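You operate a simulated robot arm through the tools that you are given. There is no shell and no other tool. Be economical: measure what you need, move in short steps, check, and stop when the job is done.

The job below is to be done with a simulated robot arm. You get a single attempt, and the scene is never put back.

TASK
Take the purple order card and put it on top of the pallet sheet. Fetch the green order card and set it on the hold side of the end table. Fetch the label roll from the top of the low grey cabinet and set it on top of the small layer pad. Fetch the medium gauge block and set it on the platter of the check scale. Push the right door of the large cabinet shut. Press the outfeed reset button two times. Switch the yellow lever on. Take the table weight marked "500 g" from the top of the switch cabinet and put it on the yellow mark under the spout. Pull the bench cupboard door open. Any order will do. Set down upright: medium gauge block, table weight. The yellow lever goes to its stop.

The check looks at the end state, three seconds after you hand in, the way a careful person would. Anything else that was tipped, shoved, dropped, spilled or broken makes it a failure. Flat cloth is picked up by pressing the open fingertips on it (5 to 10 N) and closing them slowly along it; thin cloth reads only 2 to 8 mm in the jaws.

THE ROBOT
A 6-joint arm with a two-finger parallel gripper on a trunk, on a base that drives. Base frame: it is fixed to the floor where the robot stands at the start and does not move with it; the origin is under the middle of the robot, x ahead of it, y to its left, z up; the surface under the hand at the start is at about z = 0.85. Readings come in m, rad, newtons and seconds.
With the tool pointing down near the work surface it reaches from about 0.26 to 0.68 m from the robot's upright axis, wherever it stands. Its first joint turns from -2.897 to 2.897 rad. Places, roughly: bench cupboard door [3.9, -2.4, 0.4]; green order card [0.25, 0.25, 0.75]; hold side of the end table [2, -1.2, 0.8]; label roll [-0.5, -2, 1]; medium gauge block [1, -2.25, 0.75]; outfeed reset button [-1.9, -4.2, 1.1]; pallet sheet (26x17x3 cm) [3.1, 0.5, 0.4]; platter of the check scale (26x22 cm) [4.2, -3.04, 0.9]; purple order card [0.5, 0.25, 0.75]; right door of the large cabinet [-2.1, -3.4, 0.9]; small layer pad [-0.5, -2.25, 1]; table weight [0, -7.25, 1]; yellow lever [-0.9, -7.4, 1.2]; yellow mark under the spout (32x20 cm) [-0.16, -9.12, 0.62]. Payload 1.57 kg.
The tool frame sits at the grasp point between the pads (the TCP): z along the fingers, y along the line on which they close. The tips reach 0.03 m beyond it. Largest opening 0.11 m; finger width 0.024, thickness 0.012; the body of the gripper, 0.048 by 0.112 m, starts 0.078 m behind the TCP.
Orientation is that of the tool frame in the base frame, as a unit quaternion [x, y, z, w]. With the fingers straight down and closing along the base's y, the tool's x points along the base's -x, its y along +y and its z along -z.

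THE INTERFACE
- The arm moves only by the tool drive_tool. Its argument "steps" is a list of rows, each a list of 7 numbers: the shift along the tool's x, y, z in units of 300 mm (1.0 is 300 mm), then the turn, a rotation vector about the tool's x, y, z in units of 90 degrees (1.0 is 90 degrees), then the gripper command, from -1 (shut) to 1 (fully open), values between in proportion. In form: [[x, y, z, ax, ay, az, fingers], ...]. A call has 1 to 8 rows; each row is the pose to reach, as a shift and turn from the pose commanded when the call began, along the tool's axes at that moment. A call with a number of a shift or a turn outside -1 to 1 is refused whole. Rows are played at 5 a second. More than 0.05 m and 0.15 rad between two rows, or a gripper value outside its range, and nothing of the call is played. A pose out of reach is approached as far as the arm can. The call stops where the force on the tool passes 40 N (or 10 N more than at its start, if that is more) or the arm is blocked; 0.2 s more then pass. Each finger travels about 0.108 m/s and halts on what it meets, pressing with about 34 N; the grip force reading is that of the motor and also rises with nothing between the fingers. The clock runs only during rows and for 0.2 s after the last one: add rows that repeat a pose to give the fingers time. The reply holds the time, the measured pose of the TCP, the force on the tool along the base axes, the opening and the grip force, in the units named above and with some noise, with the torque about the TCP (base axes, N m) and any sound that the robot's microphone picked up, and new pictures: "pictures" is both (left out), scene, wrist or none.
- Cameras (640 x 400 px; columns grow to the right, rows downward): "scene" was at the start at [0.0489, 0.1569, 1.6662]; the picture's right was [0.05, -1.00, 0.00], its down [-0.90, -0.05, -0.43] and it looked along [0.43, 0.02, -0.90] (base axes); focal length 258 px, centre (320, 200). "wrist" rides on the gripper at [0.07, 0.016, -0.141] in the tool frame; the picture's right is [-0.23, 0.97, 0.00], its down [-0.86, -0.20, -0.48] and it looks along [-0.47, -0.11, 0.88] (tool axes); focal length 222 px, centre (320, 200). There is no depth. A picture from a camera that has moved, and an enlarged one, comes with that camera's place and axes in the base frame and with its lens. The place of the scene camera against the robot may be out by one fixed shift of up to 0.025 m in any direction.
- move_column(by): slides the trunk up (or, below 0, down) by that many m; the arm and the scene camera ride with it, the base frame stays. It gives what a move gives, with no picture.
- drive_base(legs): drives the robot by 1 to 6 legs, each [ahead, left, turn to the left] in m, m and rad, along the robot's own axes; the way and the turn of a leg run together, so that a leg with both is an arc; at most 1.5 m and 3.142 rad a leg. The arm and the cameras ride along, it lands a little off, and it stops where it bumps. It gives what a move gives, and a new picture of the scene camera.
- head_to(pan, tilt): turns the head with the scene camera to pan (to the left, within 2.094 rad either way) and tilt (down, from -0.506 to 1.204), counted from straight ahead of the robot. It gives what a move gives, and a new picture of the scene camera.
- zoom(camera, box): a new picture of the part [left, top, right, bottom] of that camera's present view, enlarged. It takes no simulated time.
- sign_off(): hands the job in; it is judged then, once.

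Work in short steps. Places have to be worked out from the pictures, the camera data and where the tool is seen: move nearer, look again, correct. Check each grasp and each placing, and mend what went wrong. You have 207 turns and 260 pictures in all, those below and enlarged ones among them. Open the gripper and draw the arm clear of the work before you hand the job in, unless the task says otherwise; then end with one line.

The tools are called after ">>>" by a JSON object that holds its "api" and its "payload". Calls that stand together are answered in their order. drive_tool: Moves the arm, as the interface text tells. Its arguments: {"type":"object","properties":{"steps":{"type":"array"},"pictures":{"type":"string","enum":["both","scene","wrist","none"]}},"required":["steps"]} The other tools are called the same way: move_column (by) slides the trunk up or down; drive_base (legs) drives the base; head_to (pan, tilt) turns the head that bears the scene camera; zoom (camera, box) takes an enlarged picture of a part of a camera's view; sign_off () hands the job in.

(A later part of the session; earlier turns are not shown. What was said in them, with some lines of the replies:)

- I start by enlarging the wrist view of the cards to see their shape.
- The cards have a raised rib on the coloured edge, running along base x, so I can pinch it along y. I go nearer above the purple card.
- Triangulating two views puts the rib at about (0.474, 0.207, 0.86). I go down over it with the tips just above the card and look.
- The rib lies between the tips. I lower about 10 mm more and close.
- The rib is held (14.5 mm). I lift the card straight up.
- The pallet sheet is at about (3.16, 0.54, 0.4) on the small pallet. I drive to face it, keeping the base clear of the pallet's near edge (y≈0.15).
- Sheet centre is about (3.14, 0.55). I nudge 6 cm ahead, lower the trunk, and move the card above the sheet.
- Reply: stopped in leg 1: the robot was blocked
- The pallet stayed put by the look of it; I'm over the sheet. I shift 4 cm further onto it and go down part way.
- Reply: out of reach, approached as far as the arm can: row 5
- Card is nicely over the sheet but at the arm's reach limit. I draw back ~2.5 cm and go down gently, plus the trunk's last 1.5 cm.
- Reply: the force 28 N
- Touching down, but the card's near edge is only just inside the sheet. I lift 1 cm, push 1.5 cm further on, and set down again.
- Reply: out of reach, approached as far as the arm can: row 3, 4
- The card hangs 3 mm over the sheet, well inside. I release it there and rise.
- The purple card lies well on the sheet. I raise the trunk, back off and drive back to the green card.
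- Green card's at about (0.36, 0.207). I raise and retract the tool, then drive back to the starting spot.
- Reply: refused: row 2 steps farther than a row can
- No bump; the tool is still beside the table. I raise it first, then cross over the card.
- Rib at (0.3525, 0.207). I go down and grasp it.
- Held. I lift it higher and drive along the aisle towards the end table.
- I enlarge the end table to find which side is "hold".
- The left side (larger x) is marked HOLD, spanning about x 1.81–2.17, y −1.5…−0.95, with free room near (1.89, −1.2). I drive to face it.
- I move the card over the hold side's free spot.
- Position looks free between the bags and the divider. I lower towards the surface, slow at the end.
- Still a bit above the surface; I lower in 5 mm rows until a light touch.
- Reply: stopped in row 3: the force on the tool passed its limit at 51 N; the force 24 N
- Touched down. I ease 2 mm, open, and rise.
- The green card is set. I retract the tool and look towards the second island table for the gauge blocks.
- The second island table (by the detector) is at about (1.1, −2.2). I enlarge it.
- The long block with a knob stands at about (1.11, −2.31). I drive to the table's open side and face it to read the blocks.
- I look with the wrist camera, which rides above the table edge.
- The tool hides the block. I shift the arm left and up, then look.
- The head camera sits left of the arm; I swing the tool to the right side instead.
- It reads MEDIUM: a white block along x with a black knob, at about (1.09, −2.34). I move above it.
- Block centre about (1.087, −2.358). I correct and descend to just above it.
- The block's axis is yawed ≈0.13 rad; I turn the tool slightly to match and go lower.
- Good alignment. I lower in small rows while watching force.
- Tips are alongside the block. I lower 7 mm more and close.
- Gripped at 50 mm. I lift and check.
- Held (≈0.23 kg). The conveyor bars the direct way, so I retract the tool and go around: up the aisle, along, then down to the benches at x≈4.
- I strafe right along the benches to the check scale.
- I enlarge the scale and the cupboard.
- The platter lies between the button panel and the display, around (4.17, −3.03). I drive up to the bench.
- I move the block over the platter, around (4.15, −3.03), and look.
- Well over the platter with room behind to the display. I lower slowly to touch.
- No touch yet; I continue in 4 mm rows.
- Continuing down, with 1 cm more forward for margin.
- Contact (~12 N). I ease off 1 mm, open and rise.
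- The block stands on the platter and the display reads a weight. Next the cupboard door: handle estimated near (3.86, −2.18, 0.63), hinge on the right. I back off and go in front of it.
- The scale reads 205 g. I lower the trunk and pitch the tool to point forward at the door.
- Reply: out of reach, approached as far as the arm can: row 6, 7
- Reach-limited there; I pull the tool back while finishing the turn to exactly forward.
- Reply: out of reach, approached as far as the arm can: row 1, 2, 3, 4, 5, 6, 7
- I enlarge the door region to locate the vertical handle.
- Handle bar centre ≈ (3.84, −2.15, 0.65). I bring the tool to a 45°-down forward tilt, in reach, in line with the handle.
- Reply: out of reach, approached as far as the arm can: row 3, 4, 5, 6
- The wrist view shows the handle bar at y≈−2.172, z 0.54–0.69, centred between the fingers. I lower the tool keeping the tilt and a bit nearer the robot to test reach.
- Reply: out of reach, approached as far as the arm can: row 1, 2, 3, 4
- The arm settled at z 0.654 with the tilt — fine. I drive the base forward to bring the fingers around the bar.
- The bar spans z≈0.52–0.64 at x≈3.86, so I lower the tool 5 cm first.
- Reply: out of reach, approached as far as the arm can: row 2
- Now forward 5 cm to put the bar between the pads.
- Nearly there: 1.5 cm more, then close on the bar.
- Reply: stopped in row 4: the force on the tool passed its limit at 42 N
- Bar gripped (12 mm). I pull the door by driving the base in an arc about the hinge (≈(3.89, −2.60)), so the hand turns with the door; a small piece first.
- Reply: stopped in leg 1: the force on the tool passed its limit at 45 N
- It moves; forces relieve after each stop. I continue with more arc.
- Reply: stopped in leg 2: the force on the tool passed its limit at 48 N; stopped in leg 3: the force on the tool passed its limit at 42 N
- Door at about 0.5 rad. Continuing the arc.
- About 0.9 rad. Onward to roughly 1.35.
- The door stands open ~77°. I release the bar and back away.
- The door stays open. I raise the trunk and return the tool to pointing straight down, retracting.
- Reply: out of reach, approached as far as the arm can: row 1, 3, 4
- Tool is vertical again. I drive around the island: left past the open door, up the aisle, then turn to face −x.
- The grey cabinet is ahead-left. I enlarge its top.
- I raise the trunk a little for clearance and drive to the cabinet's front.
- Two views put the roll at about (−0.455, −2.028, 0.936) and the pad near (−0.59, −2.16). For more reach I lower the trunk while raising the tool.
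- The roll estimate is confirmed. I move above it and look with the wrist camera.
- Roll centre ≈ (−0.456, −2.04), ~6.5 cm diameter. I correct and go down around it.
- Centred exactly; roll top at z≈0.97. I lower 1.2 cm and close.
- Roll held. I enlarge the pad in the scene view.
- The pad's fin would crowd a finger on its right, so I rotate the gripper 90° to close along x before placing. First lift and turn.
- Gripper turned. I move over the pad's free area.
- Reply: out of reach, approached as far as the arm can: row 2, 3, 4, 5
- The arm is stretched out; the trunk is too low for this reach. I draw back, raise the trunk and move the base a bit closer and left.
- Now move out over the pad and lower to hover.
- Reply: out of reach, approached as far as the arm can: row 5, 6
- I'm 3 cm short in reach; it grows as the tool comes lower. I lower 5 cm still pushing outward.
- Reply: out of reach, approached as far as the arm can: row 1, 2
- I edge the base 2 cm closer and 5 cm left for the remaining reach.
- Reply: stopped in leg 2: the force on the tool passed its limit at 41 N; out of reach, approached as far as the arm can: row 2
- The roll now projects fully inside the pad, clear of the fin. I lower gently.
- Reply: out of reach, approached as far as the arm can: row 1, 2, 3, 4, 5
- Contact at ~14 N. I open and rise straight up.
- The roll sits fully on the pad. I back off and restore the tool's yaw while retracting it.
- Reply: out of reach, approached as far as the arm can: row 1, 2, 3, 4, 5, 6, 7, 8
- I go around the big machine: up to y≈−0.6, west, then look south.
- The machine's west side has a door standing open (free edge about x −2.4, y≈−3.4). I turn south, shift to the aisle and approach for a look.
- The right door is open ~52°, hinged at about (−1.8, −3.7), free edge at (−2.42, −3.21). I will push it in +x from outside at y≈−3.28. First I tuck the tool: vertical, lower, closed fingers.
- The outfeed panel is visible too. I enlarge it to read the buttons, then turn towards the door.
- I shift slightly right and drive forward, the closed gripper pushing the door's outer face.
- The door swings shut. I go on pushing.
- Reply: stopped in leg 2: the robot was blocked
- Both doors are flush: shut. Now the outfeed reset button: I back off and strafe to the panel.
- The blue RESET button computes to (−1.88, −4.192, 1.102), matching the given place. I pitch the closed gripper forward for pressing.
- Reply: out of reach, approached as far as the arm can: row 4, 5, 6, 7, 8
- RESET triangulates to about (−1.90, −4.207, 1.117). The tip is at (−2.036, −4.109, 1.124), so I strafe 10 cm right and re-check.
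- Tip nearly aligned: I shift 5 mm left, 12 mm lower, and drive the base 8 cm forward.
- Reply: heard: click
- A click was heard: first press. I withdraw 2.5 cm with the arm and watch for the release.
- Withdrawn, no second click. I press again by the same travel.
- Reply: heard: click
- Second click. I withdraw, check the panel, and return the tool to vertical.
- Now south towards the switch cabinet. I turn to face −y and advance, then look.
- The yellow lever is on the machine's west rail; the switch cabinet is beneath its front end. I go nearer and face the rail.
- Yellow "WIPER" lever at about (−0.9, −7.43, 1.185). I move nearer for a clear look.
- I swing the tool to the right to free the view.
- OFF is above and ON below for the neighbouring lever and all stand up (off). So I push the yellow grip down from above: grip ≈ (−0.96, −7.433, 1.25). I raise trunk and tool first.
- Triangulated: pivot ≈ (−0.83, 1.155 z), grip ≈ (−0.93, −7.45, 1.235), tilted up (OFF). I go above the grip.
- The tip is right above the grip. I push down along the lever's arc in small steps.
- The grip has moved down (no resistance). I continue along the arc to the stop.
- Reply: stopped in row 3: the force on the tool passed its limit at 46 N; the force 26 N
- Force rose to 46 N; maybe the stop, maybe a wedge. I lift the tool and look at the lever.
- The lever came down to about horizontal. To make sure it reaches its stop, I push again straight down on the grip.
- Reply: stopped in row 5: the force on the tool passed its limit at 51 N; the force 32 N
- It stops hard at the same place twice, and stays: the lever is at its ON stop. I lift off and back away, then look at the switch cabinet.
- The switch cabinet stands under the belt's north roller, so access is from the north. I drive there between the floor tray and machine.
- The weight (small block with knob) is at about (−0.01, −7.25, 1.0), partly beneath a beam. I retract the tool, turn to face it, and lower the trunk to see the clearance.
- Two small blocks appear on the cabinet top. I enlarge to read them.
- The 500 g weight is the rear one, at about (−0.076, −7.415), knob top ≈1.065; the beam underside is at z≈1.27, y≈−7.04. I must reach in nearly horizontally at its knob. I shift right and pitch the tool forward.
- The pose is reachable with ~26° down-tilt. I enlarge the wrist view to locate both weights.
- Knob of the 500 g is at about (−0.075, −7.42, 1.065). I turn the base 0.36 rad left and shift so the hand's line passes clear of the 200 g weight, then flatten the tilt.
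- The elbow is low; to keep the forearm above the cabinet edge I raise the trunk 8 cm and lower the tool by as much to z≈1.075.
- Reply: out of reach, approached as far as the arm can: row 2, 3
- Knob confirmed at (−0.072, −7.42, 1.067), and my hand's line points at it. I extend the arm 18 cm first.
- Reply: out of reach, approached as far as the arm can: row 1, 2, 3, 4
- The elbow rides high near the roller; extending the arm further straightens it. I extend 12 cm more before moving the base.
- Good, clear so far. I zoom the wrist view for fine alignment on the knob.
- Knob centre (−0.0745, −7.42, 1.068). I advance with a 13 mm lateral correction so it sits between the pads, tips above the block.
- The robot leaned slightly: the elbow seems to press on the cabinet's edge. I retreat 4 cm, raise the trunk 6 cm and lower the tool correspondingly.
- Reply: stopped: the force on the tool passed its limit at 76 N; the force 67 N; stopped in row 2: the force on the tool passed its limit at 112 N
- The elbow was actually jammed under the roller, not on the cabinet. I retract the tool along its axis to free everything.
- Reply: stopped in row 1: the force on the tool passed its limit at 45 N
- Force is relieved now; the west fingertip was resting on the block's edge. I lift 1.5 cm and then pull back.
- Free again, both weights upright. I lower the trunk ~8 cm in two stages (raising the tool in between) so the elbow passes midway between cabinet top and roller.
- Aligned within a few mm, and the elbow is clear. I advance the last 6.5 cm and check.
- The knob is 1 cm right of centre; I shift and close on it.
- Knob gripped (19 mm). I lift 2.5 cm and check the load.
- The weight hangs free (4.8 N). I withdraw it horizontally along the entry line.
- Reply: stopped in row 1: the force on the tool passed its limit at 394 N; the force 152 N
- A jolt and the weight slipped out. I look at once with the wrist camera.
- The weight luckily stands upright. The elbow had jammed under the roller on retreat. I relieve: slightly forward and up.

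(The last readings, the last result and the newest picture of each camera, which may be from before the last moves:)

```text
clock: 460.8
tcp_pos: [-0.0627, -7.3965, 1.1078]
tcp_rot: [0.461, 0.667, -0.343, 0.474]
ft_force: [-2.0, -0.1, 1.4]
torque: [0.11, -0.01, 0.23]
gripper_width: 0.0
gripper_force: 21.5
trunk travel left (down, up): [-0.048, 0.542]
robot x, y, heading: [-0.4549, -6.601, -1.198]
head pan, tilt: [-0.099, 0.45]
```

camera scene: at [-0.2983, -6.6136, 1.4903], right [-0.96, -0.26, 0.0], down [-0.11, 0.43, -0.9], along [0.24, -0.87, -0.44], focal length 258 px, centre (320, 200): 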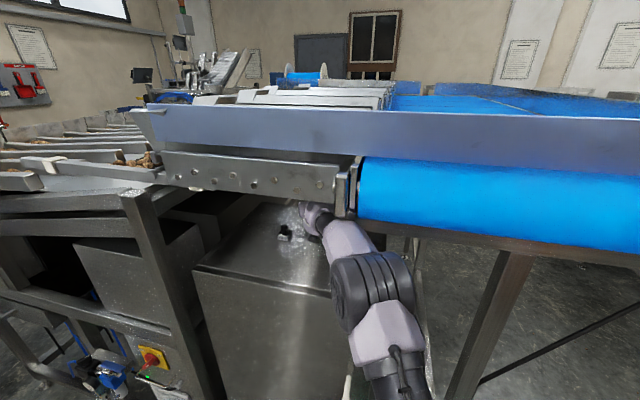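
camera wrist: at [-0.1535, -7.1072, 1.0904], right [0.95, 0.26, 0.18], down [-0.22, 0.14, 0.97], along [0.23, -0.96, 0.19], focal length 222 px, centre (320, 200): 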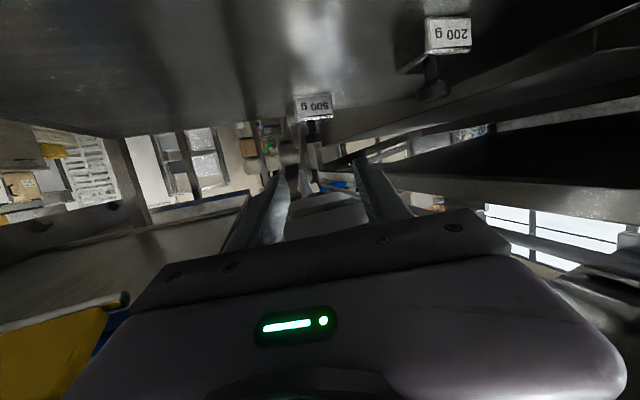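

Relieved. I open the fingers around the knob and lower the trunk in small stages for more elbow room.

>>> {"api": "drive_tool", "payload": {"steps": [[0, -0.02, 0, 0, 0, 0, -0.5], [0, -0.02, 0, 0, 0, 0, 0.0], [0, -0.02, 0, 0, 0, 0, 0.0]], "pictures": "none"}}

>>> {"api": "move_column", "payload": {"by": -0.022}}

>>> {"api": "drive_tool", "payload": {"steps": [[-0.07, 0, -0.022, 0, 0, 0, 0.0]], "pictures": "none"}}

>>> {"api": "move_column", "payload": {"by": -0.022}}

>>> {"api": "zoom", "payload": {"camera": "wrist", "box": [200, 80, 440, 240]}}

```text
clock: 461.6
tcp_pos: [-0.066, -7.395, 1.106]
tcp_rot: [0.46, 0.667, -0.345, 0.473]
ft_force: [-0.8, 0.3, -0.5]
torque: [0.03, -0.01, 0.02]
gripper_width: 0.0553
gripper_force: 0.0
trunk travel left (down, up): [-0.048, 0.542]
robot x, y, heading: [-0.4491, -6.5997, -1.209]
head pan, tilt: [-0.099, 0.45]
```

```text
clock: 462.2
tcp_pos: [-0.086, -7.4022, 1.0856]
tcp_rot: [0.466, 0.663, -0.342, 0.476]
ft_force: [0.6, -0.3, 0.2]
torque: [-0.01, -0.04, 0.06]
gripper_width: 0.0551
gripper_force: 0.1
trunk travel left (down, up): [-0.026, 0.564]
robot x, y, heading: [-0.4534, -6.5982, -1.207]
head pan, tilt: [-0.099, 0.45]
```

```text
clock: 462.6
tcp_pos: [-0.0799, -7.4019, 1.1081]
tcp_rot: [0.465, 0.664, -0.343, 0.475]
ft_force: [0.7, 0.1, 0.3]
torque: [-0.02, 0.02, -0.01]
gripper_width: 0.0552
gripper_force: 0.0
trunk travel left (down, up): [-0.026, 0.564]
robot x, y, heading: [-0.4531, -6.598, -1.207]
head pan, tilt: [-0.099, 0.45]
```

```text
clock: 463.3
tcp_pos: [-0.0815, -7.4015, 1.0848]
tcp_rot: [0.465, 0.664, -0.343, 0.475]
ft_force: [-0.1, -0.3, -0.2]
torque: [-0.04, 0.01, 0.01]
gripper_width: 0.0549
gripper_force: 0.0
trunk travel left (down, up): [-0.004, 0.586]
robot x, y, heading: [-0.454, -6.603, -1.203]
head pan, tilt: [-0.099, 0.45]
```

```text
2.50 times, centred on (320, 160) of wrist
camera zoom: at [-0.1182, -7.2479, 1.0638], right [0.94, 0.26, 0.2], down [-0.24, 0.11, 0.96], along [0.23, -0.96, 0.17], focal length 555 px, centre (320, 300)
```

zoom: 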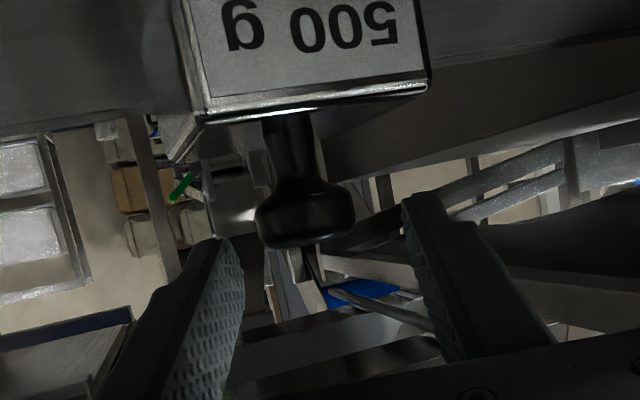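

Centred. I lower 1 cm and grip the knob again, deeper in the pads this time.

>>> {"api": "drive_tool", "payload": {"steps": [[0.02, 0, 0.0, 0, 0, 0, 0.0], [0.033, 0, 0.0, 0, 0, 0, 0.0], [0.033, 0, 0.0, 0, 0, 0, -0.4], [0.033, 0, 0.0, 0, 0, 0, -1], [0.033, 0, 0.0, 0, 0, 0, -1], [0.015, 0, -0.006, 0, 0, 0, -1], [-0.005, 0, -0.012, 0, 0, 0, -1]], "pictures": "none"}}

```text
clock: 464.9
tcp_pos: [-0.0817, -7.3982, 1.0885]
tcp_rot: [0.465, 0.664, -0.342, 0.475]
ft_force: [-0.3, 0.4, 0.1]
torque: [-0.01, 0.04, -0.02]
gripper_width: 0.0
gripper_force: 21.3
trunk travel left (down, up): [-0.004, 0.586]
robot x, y, heading: [-0.453, -6.5994, -1.205]
head pan, tilt: [-0.099, 0.45]
```

The fingers closed on nothing; I check where the knob is relative to them.

>>> {"api": "zoom", "payload": {"camera": "wrist", "box": [200, 80, 440, 240]}}

```text
2.50 times, centred on (320, 160) of wrist
camera zoom: at [-0.1186, -7.2452, 1.0661], right [0.94, 0.26, 0.2], down [-0.24, 0.11, 0.96], along [0.23, -0.96, 0.17], focal length 555 px, centre (320, 300)
```

zoom: 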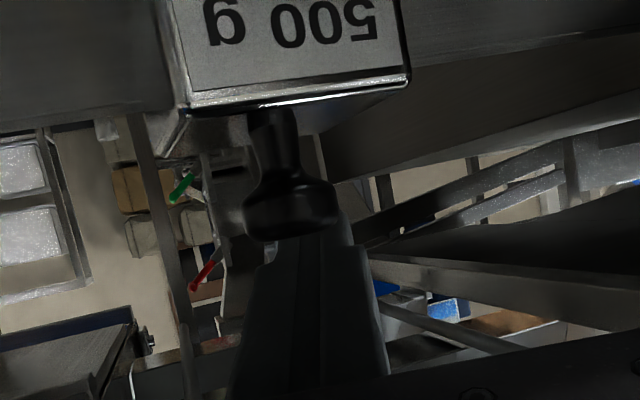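

The knob sits ~1.3 cm lower and slightly nearer than the pads were. I open, move back 2.6 cm, down 1.4 cm, and close again.

>>> {"api": "drive_tool", "payload": {"steps": [[0, 0, 0, 0, 0, 0, -0.4], [0, 0, -0.044, 0, 0, 0, 0.0], [0, -0.003, -0.088, 0, 0, 0, 0.0], [0.04, -0.003, -0.088, 0, 0, 0, 0.0], [0.08, -0.003, -0.088, 0, 0, 0, 0.0], [0.08, -0.003, -0.088, 0, 0, 0, -0.4], [0.08, -0.003, -0.088, 0, 0, 0, -1], [0.08, -0.003, -0.088, 0, 0, 0, -1]], "pictures": "none"}}

```text
clock: 466.7
tcp_pos: [-0.0941, -7.3688, 1.0752]
tcp_rot: [0.465, 0.664, -0.342, 0.475]
ft_force: [0.6, 1.2, 0.8]
torque: [0.18, 0.01, 0.02]
gripper_width: 0.0214
gripper_force: 33.7
trunk travel left (down, up): [-0.004, 0.586]
robot x, y, heading: [-0.4548, -6.6006, -1.206]
head pan, tilt: [-0.099, 0.45]
```

Gripped at 21 mm. I lift 1.2 cm only and check the load.

>>> {"api": "drive_tool", "payload": {"steps": [[-0.02, 0, -0.006, 0, 0, 0, -1], [-0.042, 0, -0.0125, 0, 0, 0, -1]], "pictures": "none"}}

>>> {"api": "zoom", "payload": {"camera": "wrist", "box": [160, 60, 480, 260]}}

```text
clock: 467.3
tcp_pos: [-0.0929, -7.369, 1.0872]
tcp_rot: [0.465, 0.665, -0.342, 0.475]
ft_force: [0.6, -0.6, -5.2]
torque: [0.04, 0.01, 0.03]
gripper_width: 0.0213
gripper_force: 33.8
trunk travel left (down, up): [-0.004, 0.586]
robot x, y, heading: [-0.4548, -6.5949, -1.204]
head pan, tilt: [-0.099, 0.45]
```

```text
2.00 times, centred on (320, 160) of wrist
camera zoom: at [-0.1307, -7.2158, 1.0644], right [0.94, 0.26, 0.2], down [-0.24, 0.11, 0.96], along [0.23, -0.96, 0.17], focal length 444 px, centre (320, 280)
```

zoom: 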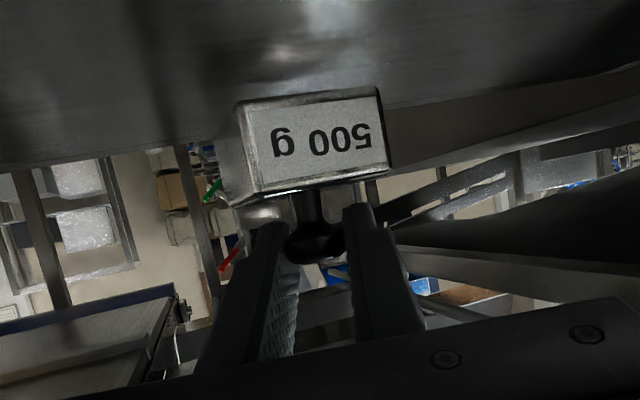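

Weight held again (5.2 N). This time I withdraw by driving the base straight back.

>>> {"api": "drive_base", "payload": {"legs": [[-0.16, 0, 0]]}}

```text
clock: 468.7
tcp_pos: [-0.1495, -7.22, 1.0881]
tcp_rot: [0.465, 0.664, -0.342, 0.476]
ft_force: [-0.4, 0.3, -4.3]
torque: [0.02, -0.01, 0.03]
gripper_width: 0.021
gripper_force: 33.9
trunk travel left (down, up): [-0.004, 0.586]
robot x, y, heading: [-0.5115, -6.4519, -1.202]
head pan, tilt: [-0.099, 0.45]
camera scene: at [-0.3546, -6.4574, 1.4496], right [-0.96, -0.26, 0.0], down [-0.11, 0.42, -0.9], along [0.24, -0.87, -0.44], focal length 258 px, centre (320, 200)
```

scene: 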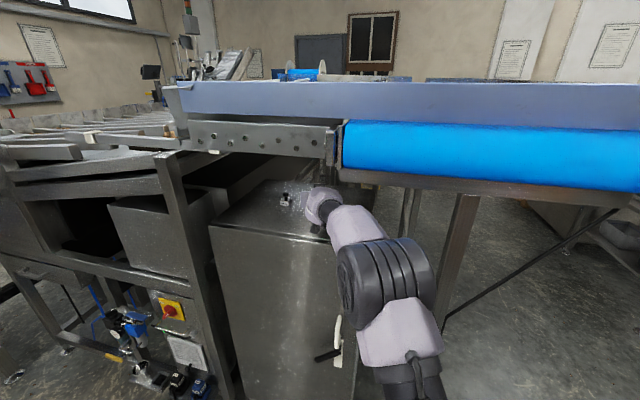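

Clear. Now I retract the arm 20 cm further with a slight rise.

>>> {"api": "drive_tool", "payload": {"steps": [[0.029, -0.002, -0.13, 0, 0, 0, -1], [0.058, -0.004, -0.26, 0, 0, 0, -1], [0.086, -0.005, -0.39, 0, 0, 0, -1], [0.115, -0.007, -0.52, 0, 0, 0, -1], [0.144, -0.009, -0.648, 0, 0, 0, -1]], "pictures": "scene"}}

```text
clock: 469.9
tcp_pos: [-0.2178, -7.0342, 1.1078]
tcp_rot: [0.464, 0.664, -0.342, 0.476]
ft_force: [0.6, 0.3, -4.7]
torque: [-0.01, 0.01, 0.02]
gripper_width: 0.0211
gripper_force: 33.9
trunk travel left (down, up): [-0.004, 0.586]
robot x, y, heading: [-0.5089, -6.4493, -1.208]
head pan, tilt: [-0.099, 0.45]
camera scene: at [-0.3547, -6.4573, 1.4496], right [-0.96, -0.26, 0.0], down [-0.11, 0.42, -0.9], along [0.24, -0.87, -0.44], focal length 258 px, centre (320, 200)
```

scene: 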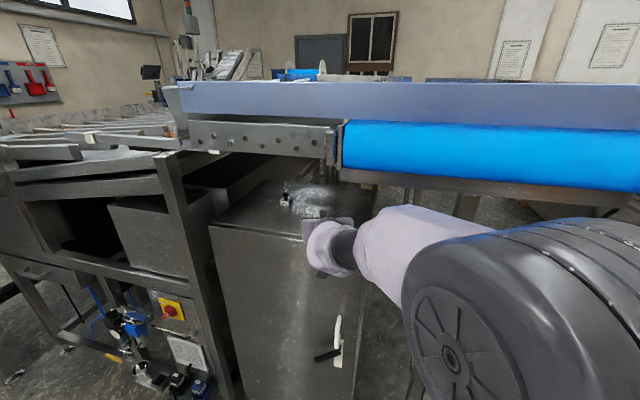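

I retract a bit more, then drive west clear of the machine and turn to face south.

>>> {"api": "drive_tool", "payload": {"steps": [[0.036, 0, -0.16, 0, 0, 0, -1], [0.073, 0, -0.32, 0, 0, 0, -1]], "pictures": "none"}}

>>> {"api": "drive_base", "payload": {"legs": [[-0.33, -0.88, 0], [0, 0, -0.363]]}}

```text
clock: 470.5
tcp_pos: [-0.2521, -6.9411, 1.117]
tcp_rot: [0.465, 0.664, -0.343, 0.475]
ft_force: [-0.1, -0.3, -5.4]
torque: [-0.01, -0.02, 0.02]
gripper_width: 0.0211
gripper_force: 33.8
trunk travel left (down, up): [-0.004, 0.586]
robot x, y, heading: [-0.5091, -6.4509, -1.203]
head pan, tilt: [-0.099, 0.45]
```

```text
clock: 476.6
tcp_pos: [-1.3783, -7.0137, 1.1174]
tcp_rot: [0.573, 0.573, -0.42, 0.409]
ft_force: [-0.2, 0.0, -5.2]
torque: [0.01, 0.01, -0.01]
gripper_width: 0.021
gripper_force: 34.1
trunk travel left (down, up): [-0.004, 0.586]
robot x, y, heading: [-1.4521, -6.4636, -1.558]
head pan, tilt: [-0.099, 0.45]
camera scene: at [-1.3125, -6.5191, 1.4496], right [-1.0, 0.09, 0.0], down [0.04, 0.43, -0.9], along [-0.08, -0.9, -0.44], focal length 258 px, centre (320, 200)
```

scene: 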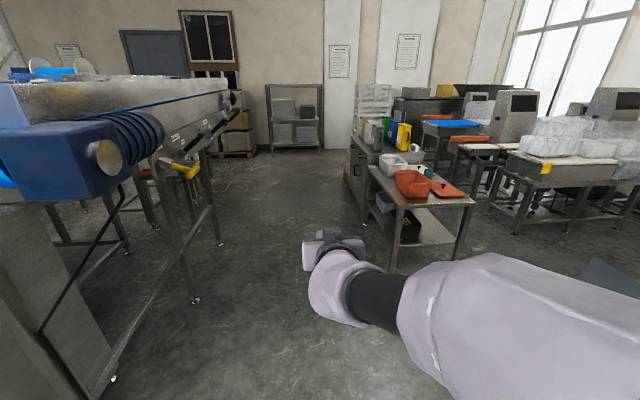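

The aisle is clear. I drive south past the machine and look left for the spout.

>>> {"api": "drive_base", "payload": {"legs": [[1.3, 0, 0], [1.1, 0, 0]]}}

>>> {"api": "head_to", "payload": {"pan": 1.3, "tilt": 0.4}}

```text
clock: 488.4
tcp_pos: [-1.3335, -9.4227, 1.1165]
tcp_rot: [0.572, 0.574, -0.419, 0.409]
ft_force: [0.0, 0.4, -4.3]
torque: [-0.03, 0.01, 0.0]
gripper_width: 0.0211
gripper_force: 33.3
trunk travel left (down, up): [-0.004, 0.586]
robot x, y, heading: [-1.4096, -8.8703, -1.548]
head pan, tilt: [-0.099, 0.45]
camera scene: at [-1.2707, -8.9275, 1.4496], right [-1.0, 0.08, 0.0], down [0.03, 0.43, -0.9], along [-0.07, -0.9, -0.44], focal length 258 px, centre (320, 200)
```

scene: 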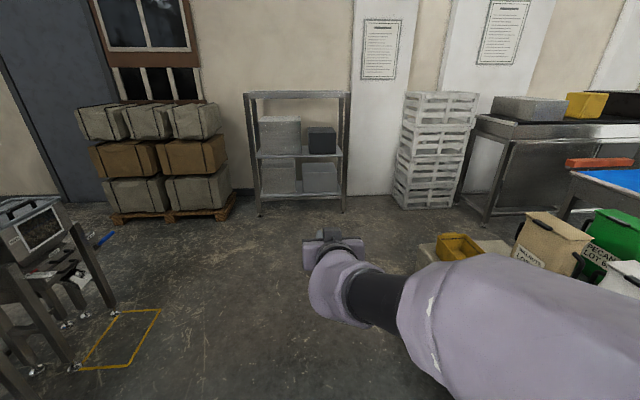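

```text
clock: 489.9
tcp_pos: [-1.3336, -9.4216, 1.1169]
tcp_rot: [0.572, 0.575, -0.418, 0.409]
ft_force: [-0.8, -1.5, -4.9]
torque: [0.01, 0.02, -0.01]
gripper_width: 0.0213
gripper_force: 34.2
trunk travel left (down, up): [-0.004, 0.586]
robot x, y, heading: [-1.4123, -8.8699, -1.55]
head pan, tilt: [1.3, 0.4]
camera scene: at [-1.1737, -8.8588, 1.4543], right [-0.25, -0.97, 0.0], down [-0.38, 0.1, -0.92], along [0.89, -0.23, -0.39], focal length 258 px, centre (320, 200)
```

scene: 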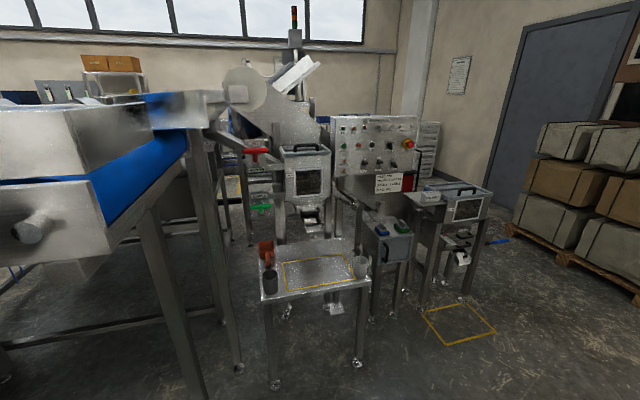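

>>> {"api": "zoom", "payload": {"camera": "scene", "box": [230, 190, 390, 310]}}

```text
3.33 times, centred on (310, 250) of scene
camera zoom: at [-1.1737, -8.8588, 1.4543], right [-0.25, -0.97, 0.0], down [-0.38, 0.1, -0.92], along [0.89, -0.23, -0.39], focal length 858 px, centre (353, 33)
```

zoom: 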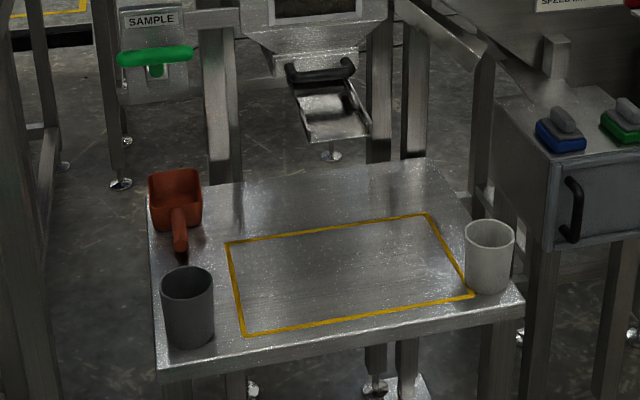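

The mark on the small table is centred at about (−0.15, −9.11, 0.62); cups stand outside it. I go on south and turn east to face it, keeping distance for a near-straight arm.

>>> {"api": "drive_base", "payload": {"legs": [[0.3, 0, 0], [0, 0, 1.55]]}}

```text
clock: 495.8
tcp_pos: [-0.853, -9.1059, 1.1154]
tcp_rot: [0.007, 0.811, -0.013, 0.584]
ft_force: [0.0, 0.1, -4.6]
torque: [0.01, 0.03, 0.01]
gripper_width: 0.0213
gripper_force: 33.8
trunk travel left (down, up): [-0.004, 0.586]
robot x, y, heading: [-1.4041, -9.1736, -0.001]
head pan, tilt: [1.3, 0.4]
camera scene: at [-1.3917, -8.9292, 1.4543], right [0.96, -0.27, 0.0], down [-0.1, -0.37, -0.92], along [0.25, 0.89, -0.39], focal length 258 px, centre (320, 200)
```

scene: 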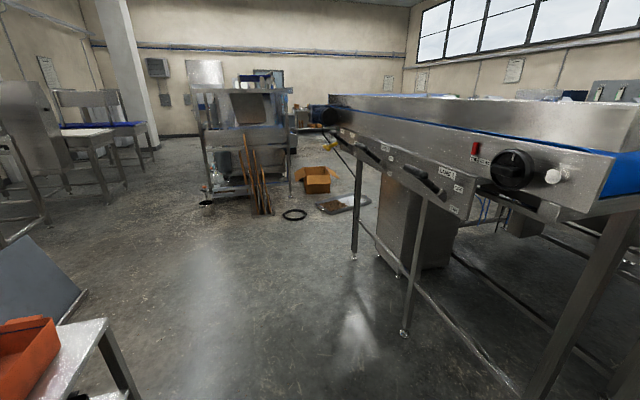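

I lower and extend the arm here, away from the table, to test the placing pose.

>>> {"api": "drive_tool", "payload": {"steps": [[0.044, 0, 0.13, 0, 0, 0, -1], [0.088, 0, 0.26, 0, 0, 0, -1], [0.132, 0, 0.39, 0, 0, 0, -1], [0.176, 0, 0.52, 0, 0, 0, -1], [0.22, 0, 0.65, 0, 0, 0, -1], [0.263, 0, 0.789, 0, 0, 0, -1]], "pictures": "none"}}

>>> {"api": "drive_tool", "payload": {"steps": [[0.11, 0, 0.093, 0, 0, 0, -1], [0.22, 0, 0.186, 0, 0, 0, -1], [0.33, 0, 0.279, 0, 0, 0, -1], [0.44, 0, 0.372, 0, 0, 0, -1], [0.547, 0, 0.463, 0, 0, 0, -1]], "pictures": "none"}}

```text
clock: 497.1
tcp_pos: [-0.646, -9.1034, 0.9721]
tcp_rot: [0.01, 0.813, -0.017, 0.581]
ft_force: [0.2, 1.0, -4.3]
torque: [0.0, 0.02, 0.02]
gripper_width: 0.0209
gripper_force: 33.8
out of reach, approached as far as the arm can: row 4, 5, 6
trunk travel left (down, up): [-0.004, 0.586]
robot x, y, heading: [-1.401, -9.1729, 0.002]
head pan, tilt: [1.3, 0.4]
```

```text
clock: 498.4
tcp_pos: [-0.5515, -9.0934, 0.7774]
tcp_rot: [0.01, 0.812, -0.017, 0.583]
ft_force: [0.4, -0.8, -4.7]
torque: [0.0, 0.04, -0.01]
gripper_width: 0.0209
gripper_force: 34.2
out of reach, approached as far as the arm can: row 1, 2, 3, 4, 5
trunk travel left (down, up): [-0.004, 0.586]
robot x, y, heading: [-1.404, -9.1718, -0.003]
head pan, tilt: [1.3, 0.4]
```

Reachable so far. I test further down to z≈0.70 here in free air.

>>> {"api": "drive_tool", "payload": {"steps": [[0.11, 0, 0.07, 0, 0, 0, -1], [0.23, 0, 0.148, 0, 0, 0, -1]], "pictures": "none"}}

```text
clock: 498.9
tcp_pos: [-0.5336, -9.0957, 0.6971]
tcp_rot: [0.007, 0.811, -0.013, 0.585]
ft_force: [0.4, 0.5, -4.4]
torque: [-0.03, 0.11, 0.0]
gripper_width: 0.0211
gripper_force: 34.4
trunk travel left (down, up): [-0.004, 0.586]
robot x, y, heading: [-1.4051, -9.172, 0.008]
head pan, tilt: [1.3, 0.4]
```

The pose works. I raise to 0.777 and drive forward 36 cm over the mark.

>>> {"api": "drive_tool", "payload": {"steps": [[-0.11, 0, -0.07, 0, 0, 0, -1], [-0.23, 0, -0.148, 0, 0, 0, -1]], "pictures": "none"}}

>>> {"api": "drive_base", "payload": {"legs": [[0.36, -0.015, 0]]}}

>>> {"api": "head_to", "payload": {"pan": -0.05, "tilt": 0.6}}

```text
clock: 499.6
tcp_pos: [-0.5503, -9.0908, 0.7765]
tcp_rot: [0.009, 0.812, -0.015, 0.584]
ft_force: [-1.1, 0.0, -5.3]
torque: [0.04, 0.04, -0.02]
gripper_width: 0.0214
gripper_force: 34.3
out of reach, approached as far as the arm can: row 2
trunk travel left (down, up): [-0.004, 0.586]
robot x, y, heading: [-1.4032, -9.1728, -0.0]
head pan, tilt: [1.3, 0.4]
```

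```text
clock: 501.9
tcp_pos: [-0.1948, -9.1055, 0.7768]
tcp_rot: [0.009, 0.812, -0.016, 0.584]
ft_force: [-0.2, -0.8, -4.7]
torque: [0.04, 0.0, 0.01]
gripper_width: 0.0213
gripper_force: 33.7
trunk travel left (down, up): [-0.004, 0.586]
robot x, y, heading: [-1.0484, -9.1875, -0.002]
head pan, tilt: [1.3, 0.4]
camera scene: at [-1.0357, -8.9442, 1.4543], right [0.96, -0.27, 0.0], down [-0.1, -0.38, -0.92], along [0.25, 0.89, -0.39], focal length 258 px, centre (320, 200)
```

scene: 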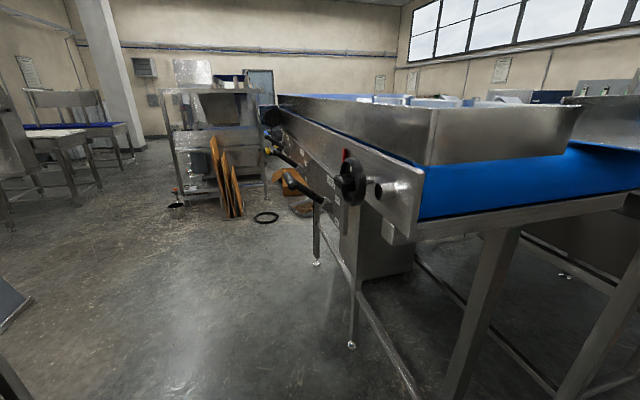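

```text
clock: 503.4
tcp_pos: [-0.1935, -9.1058, 0.7769]
tcp_rot: [0.008, 0.812, -0.015, 0.583]
ft_force: [0.1, -1.0, -5.3]
torque: [0.01, 0.02, 0.01]
gripper_width: 0.0211
gripper_force: 34.7
trunk travel left (down, up): [-0.004, 0.586]
robot x, y, heading: [-1.0483, -9.1891, 0.006]
head pan, tilt: [-0.051, 0.6]
camera scene: at [-0.9723, -9.0379, 1.436], right [-0.05, -1.0, 0.0], down [-0.56, 0.03, -0.82], along [0.82, -0.04, -0.57], focal length 258 px, centre (320, 200)
```

scene: 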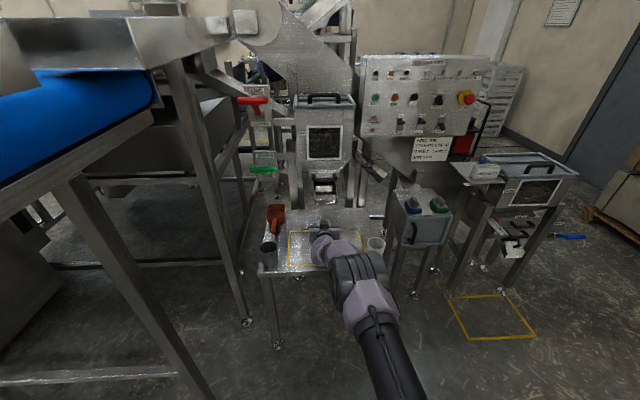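

>>> {"api": "zoom", "payload": {"camera": "scene", "box": [250, 190, 400, 310]}}

```text
3.33 times, centred on (325, 250) of scene
camera zoom: at [-0.9723, -9.0379, 1.436], right [-0.05, -1.0, 0.0], down [-0.56, 0.03, -0.82], along [0.82, -0.04, -0.57], focal length 858 px, centre (303, 33)
```

zoom: 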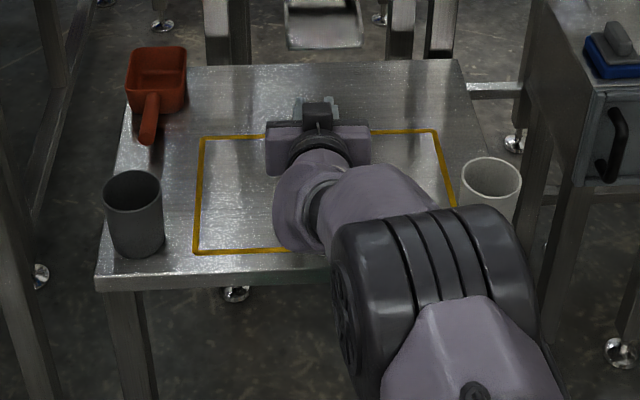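

Position over the mark is good. I lower: first 5.5 cm, then in 5 mm rows to touch.

>>> {"api": "drive_tool", "payload": {"steps": [[0.08, 0, 0.051, 0, 0, 0, -1], [0.158, 0, 0.102, 0, 0, 0, -1]], "pictures": "none"}}

>>> {"api": "drive_tool", "payload": {"steps": [[0.014, 0, 0.009, 0, 0, 0, -1], [0.028, 0, 0.018, 0, 0, 0, -1], [0.042, 0, 0.027, 0, 0, 0, -1], [0.056, 0, 0.036, 0, 0, 0, -1], [0.07, 0, 0.045, 0, 0, 0, -1]], "pictures": "none"}}

>>> {"api": "zoom", "payload": {"camera": "wrist", "box": [160, 40, 480, 240]}}

```text
clock: 503.9
tcp_pos: [-0.1801, -9.1068, 0.722]
tcp_rot: [0.008, 0.811, -0.014, 0.584]
ft_force: [-0.6, 0.1, -4.3]
torque: [-0.01, 0.02, 0.01]
gripper_width: 0.0212
gripper_force: 33.7
trunk travel left (down, up): [-0.004, 0.586]
robot x, y, heading: [-1.0542, -9.1887, 0.006]
head pan, tilt: [-0.051, 0.6]
```

```text
clock: 505.1
tcp_pos: [-0.1755, -9.1084, 0.6991]
tcp_rot: [0.008, 0.811, -0.014, 0.585]
ft_force: [0.1, -0.2, -4.8]
torque: [-0.01, 0.03, 0.0]
gripper_width: 0.021
gripper_force: 34.0
trunk travel left (down, up): [-0.004, 0.586]
robot x, y, heading: [-1.0511, -9.1891, 0.001]
head pan, tilt: [-0.051, 0.6]
```

```text
2.00 times, centred on (320, 140) of wrist
camera zoom: at [-0.331, -9.0851, 0.6762], right [0.1, 0.97, 0.2], down [-0.19, -0.18, 0.97], along [0.98, -0.14, 0.16], focal length 444 px, centre (320, 320)
```

zoom: 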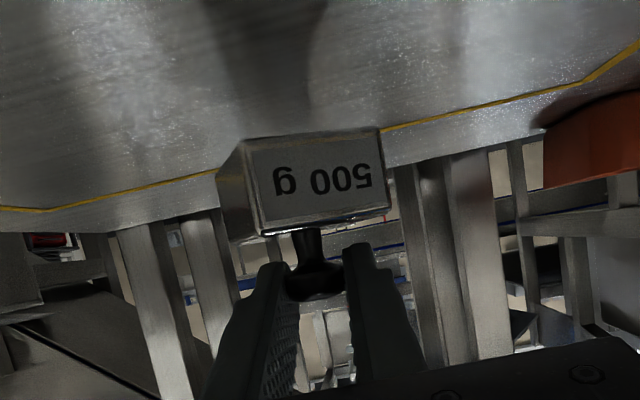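

Level and inside the mark, slightly above the table. I go on in 3 mm rows.

>>> {"api": "drive_tool", "payload": {"steps": [[0.009, 0, 0.005, 0, 0, 0, -1], [0.018, 0, 0.01, 0, 0, 0, -1], [0.026, 0, 0.015, 0, 0, 0, -1]], "pictures": "none"}}

```text
clock: 505.9
tcp_pos: [-0.1753, -9.1059, 0.6969]
tcp_rot: [0.009, 0.812, -0.016, 0.584]
ft_force: [-0.9, -0.5, -4.2]
torque: [-0.01, 0.01, 0.01]
gripper_width: 0.021
gripper_force: 34.2
out of reach, approached as far as the arm can: row 2, 3
trunk travel left (down, up): [-0.004, 0.586]
robot x, y, heading: [-1.049, -9.1877, 0.003]
head pan, tilt: [-0.051, 0.6]
```

Reach-limited; more extension should allow going lower. I move 2 cm outward while lowering.

>>> {"api": "drive_tool", "payload": {"steps": [[0.0, 0, 0.03, 0, 0, 0, -1], [0.005, 0, 0.06, 0, 0, 0, -1], [0.02, 0, 0.07, 0, 0, 0, -1], [0.035, 0, 0.075, 0, 0, 0, -1]], "pictures": "none"}}

```text
clock: 506.9
tcp_pos: [-0.1772, -9.1032, 0.692]
tcp_rot: [0.009, 0.811, -0.015, 0.584]
ft_force: [-1.1, 0.2, -5.7]
torque: [0.01, 0.04, 0.03]
gripper_width: 0.0214
gripper_force: 34.8
out of reach, approached as far as the arm can: row 1, 2, 3, 4
trunk travel left (down, up): [-0.004, 0.586]
robot x, y, heading: [-1.0503, -9.1897, -0.001]
head pan, tilt: [-0.051, 0.6]
```

It's the outer limit, so instead I pull in 3 cm, then lower in small rows.

>>> {"api": "drive_tool", "payload": {"steps": [[0.016, 0, -0.048, 0, 0, 0, -1], [0.032, 0, -0.095, 0, 0, 0, -1], [0.042, 0, -0.092, 0, 0, 0, -1], [0.052, 0, -0.089, 0, 0, 0, -1], [0.062, 0, -0.086, 0, 0, 0, -1]], "pictures": "none"}}

```text
clock: 508.1
tcp_pos: [-0.2056, -9.1022, 0.6809]
tcp_rot: [0.011, 0.813, -0.018, 0.583]
ft_force: [-0.4, 0.7, -4.9]
torque: [-0.01, -0.03, -0.01]
gripper_width: 0.0209
gripper_force: 33.8
out of reach, approached as far as the arm can: row 2, 3, 4, 5
trunk travel left (down, up): [-0.004, 0.586]
robot x, y, heading: [-1.0505, -9.1883, 0.002]
head pan, tilt: [-0.051, 0.6]
```

>>> {"api": "drive_tool", "payload": {"steps": [[0.01, 0, 0.003, 0, 0, 0, -1], [0.02, 0, 0.006, 0, 0, 0, -1], [0.03, 0, 0.01, 0, 0, 0, -1], [0.04, 0, 0.013, 0, 0, 0, -1]], "pictures": "none"}}

>>> {"api": "zoom", "payload": {"camera": "wrist", "box": [160, 40, 480, 240]}}

```text
clock: 509.1
tcp_pos: [-0.2043, -9.1005, 0.6752]
tcp_rot: [0.009, 0.809, -0.015, 0.587]
ft_force: [0.9, 3.8, 20.8]
torque: [0.01, 0.32, 0.01]
gripper_width: 0.0212
gripper_force: 33.8
trunk travel left (down, up): [-0.004, 0.586]
robot x, y, heading: [-1.0504, -9.1879, -0.005]
head pan, tilt: [-0.051, 0.6]
```

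```text
2.00 times, centred on (320, 140) of wrist
camera zoom: at [-0.3611, -9.0785, 0.652], right [0.1, 0.97, 0.2], down [-0.2, -0.18, 0.96], along [0.98, -0.14, 0.17], focal length 444 px, centre (320, 320)
```

zoom: 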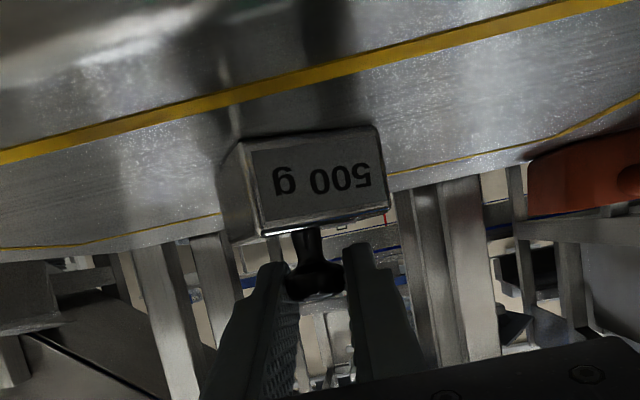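

Touchdown (≈25 N), the block inside the mark. I open the fingers and drive the base straight back.

>>> {"api": "drive_tool", "payload": {"steps": [[-0.005, 0, -0.002, 0, 0, 0, -0.6], [-0.01, 0, -0.003, 0, 0, 0, -0.2], [-0.01, 0, -0.003, 0, 0, 0, 0.1], [-0.01, 0, -0.003, 0, 0, 0, 0.1]], "pictures": "none"}}

>>> {"api": "zoom", "payload": {"camera": "wrist", "box": [160, 40, 480, 240]}}

```text
clock: 510.1
tcp_pos: [-0.2055, -9.1016, 0.6719]
tcp_rot: [0.009, 0.812, -0.016, 0.583]
ft_force: [-0.3, 0.4, 0.2]
torque: [0.0, 0.02, -0.01]
gripper_width: 0.0603
gripper_force: 0.1
trunk travel left (down, up): [-0.004, 0.586]
robot x, y, heading: [-1.0498, -9.1869, 0.002]
head pan, tilt: [-0.051, 0.6]
```

```text
2.00 times, centred on (320, 140) of wrist
camera zoom: at [-0.3618, -9.0789, 0.6506], right [0.1, 0.97, 0.2], down [-0.19, -0.18, 0.97], along [0.98, -0.14, 0.16], focal length 444 px, centre (320, 320)
```

zoom: 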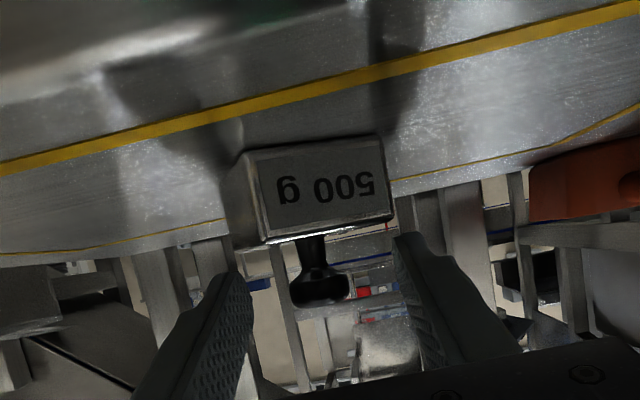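

The weight stands upright and free. I back straight out.

>>> {"api": "drive_base", "payload": {"legs": [[-0.2, 0, 0], [-0.25, 0, 0]]}}

>>> {"api": "zoom", "payload": {"camera": "scene", "box": [250, 150, 410, 270]}}

```text
clock: 513.2
tcp_pos: [-0.6524, -9.1001, 0.6715]
tcp_rot: [0.009, 0.812, -0.016, 0.584]
ft_force: [0.5, 0.9, -0.4]
torque: [-0.05, -0.04, 0.02]
gripper_width: 0.0603
gripper_force: 0.1
trunk travel left (down, up): [-0.004, 0.586]
robot x, y, heading: [-1.4961, -9.1856, -0.002]
head pan, tilt: [-0.051, 0.6]
camera scene: at [-1.4202, -9.0378, 1.4361], right [-0.05, -1.0, 0.0], down [-0.56, 0.03, -0.83], along [0.82, -0.04, -0.56], focal length 258 px, centre (320, 200)
```

scene: 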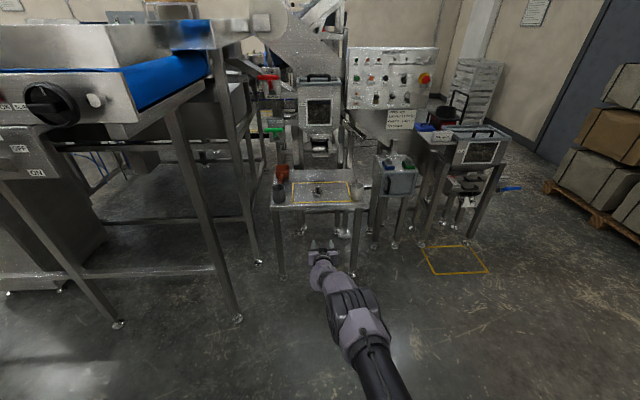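

```text
3.33 times, centred on (330, 210) of scene
camera zoom: at [-1.4202, -9.0378, 1.4361], right [-0.05, -1.0, 0.0], down [-0.56, 0.03, -0.83], along [0.82, -0.04, -0.56], focal length 858 px, centre (287, 167)
```

zoom: 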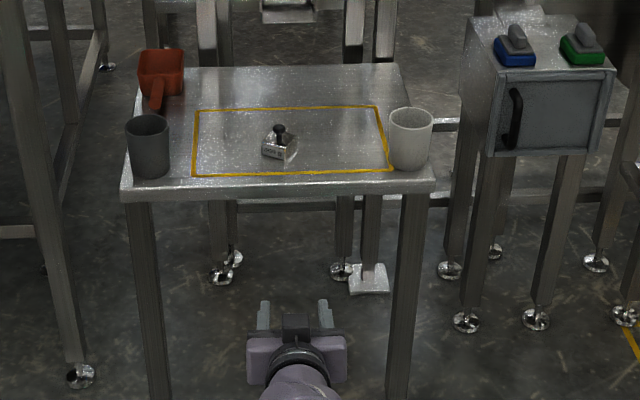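

The 500 g weight stands inside the mark. I have pictures left, so I check the yellow lever in profile from here.

>>> {"api": "head_to", "payload": {"pan": 1.25, "tilt": 0.2}}

>>> {"api": "zoom", "payload": {"camera": "scene", "box": [200, 150, 440, 300]}}

```text
clock: 514.6
tcp_pos: [-0.6523, -9.1002, 0.6721]
tcp_rot: [0.008, 0.812, -0.015, 0.583]
ft_force: [0.0, -0.5, -0.6]
torque: [0.02, 0.04, 0.04]
gripper_width: 0.0605
gripper_force: 0.0
trunk travel left (down, up): [-0.004, 0.586]
robot x, y, heading: [-1.4974, -9.186, 0.005]
head pan, tilt: [1.25, 0.201]
camera scene: at [-1.4791, -8.9449, 1.4728], right [0.95, -0.32, 0.0], down [-0.06, -0.19, -0.98], along [0.31, 0.93, -0.2], focal length 258 px, centre (320, 200)
```

scene: 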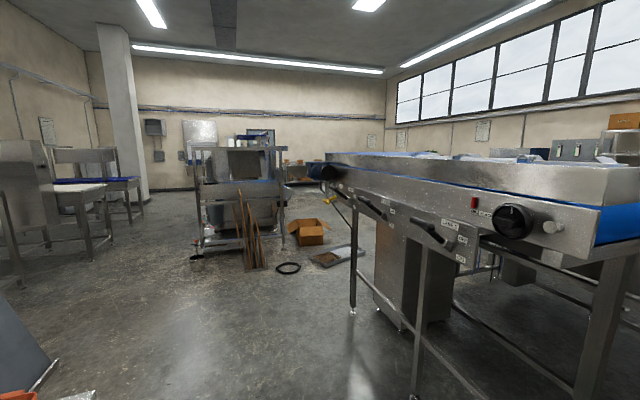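

```text
2.67 times, centred on (320, 225) of scene
camera zoom: at [-1.4791, -8.9449, 1.4728], right [0.95, -0.32, 0.0], down [-0.06, -0.19, -0.98], along [0.31, 0.93, -0.2], focal length 687 px, centre (320, 133)
```

zoom: 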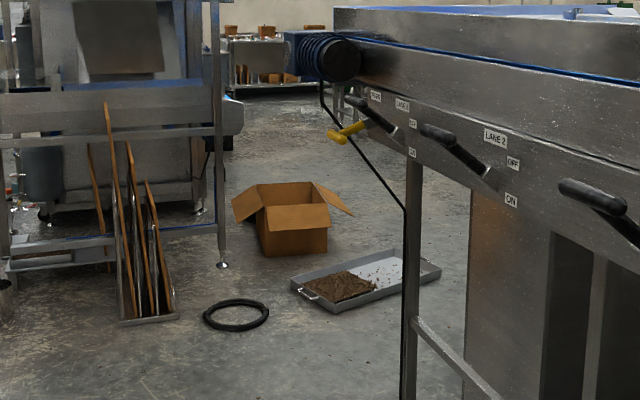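

The yellow lever now points down (ON), mirror to the others pointing up (OFF), and it was twice felt at its stop. Everything is set, the gripper is open and the arm is clear, so I hand in.

>>> {"api": "sign_off", "payload": {}}

```text
The job is handed in.
```

All nine tasks are done and handed in. During the weight task, the elbow jammed under the machine roller, briefly pressing about 394 N. The weight slipped back onto the cabinet from about 2 cm, stayed upright, and was picked up again and placed.
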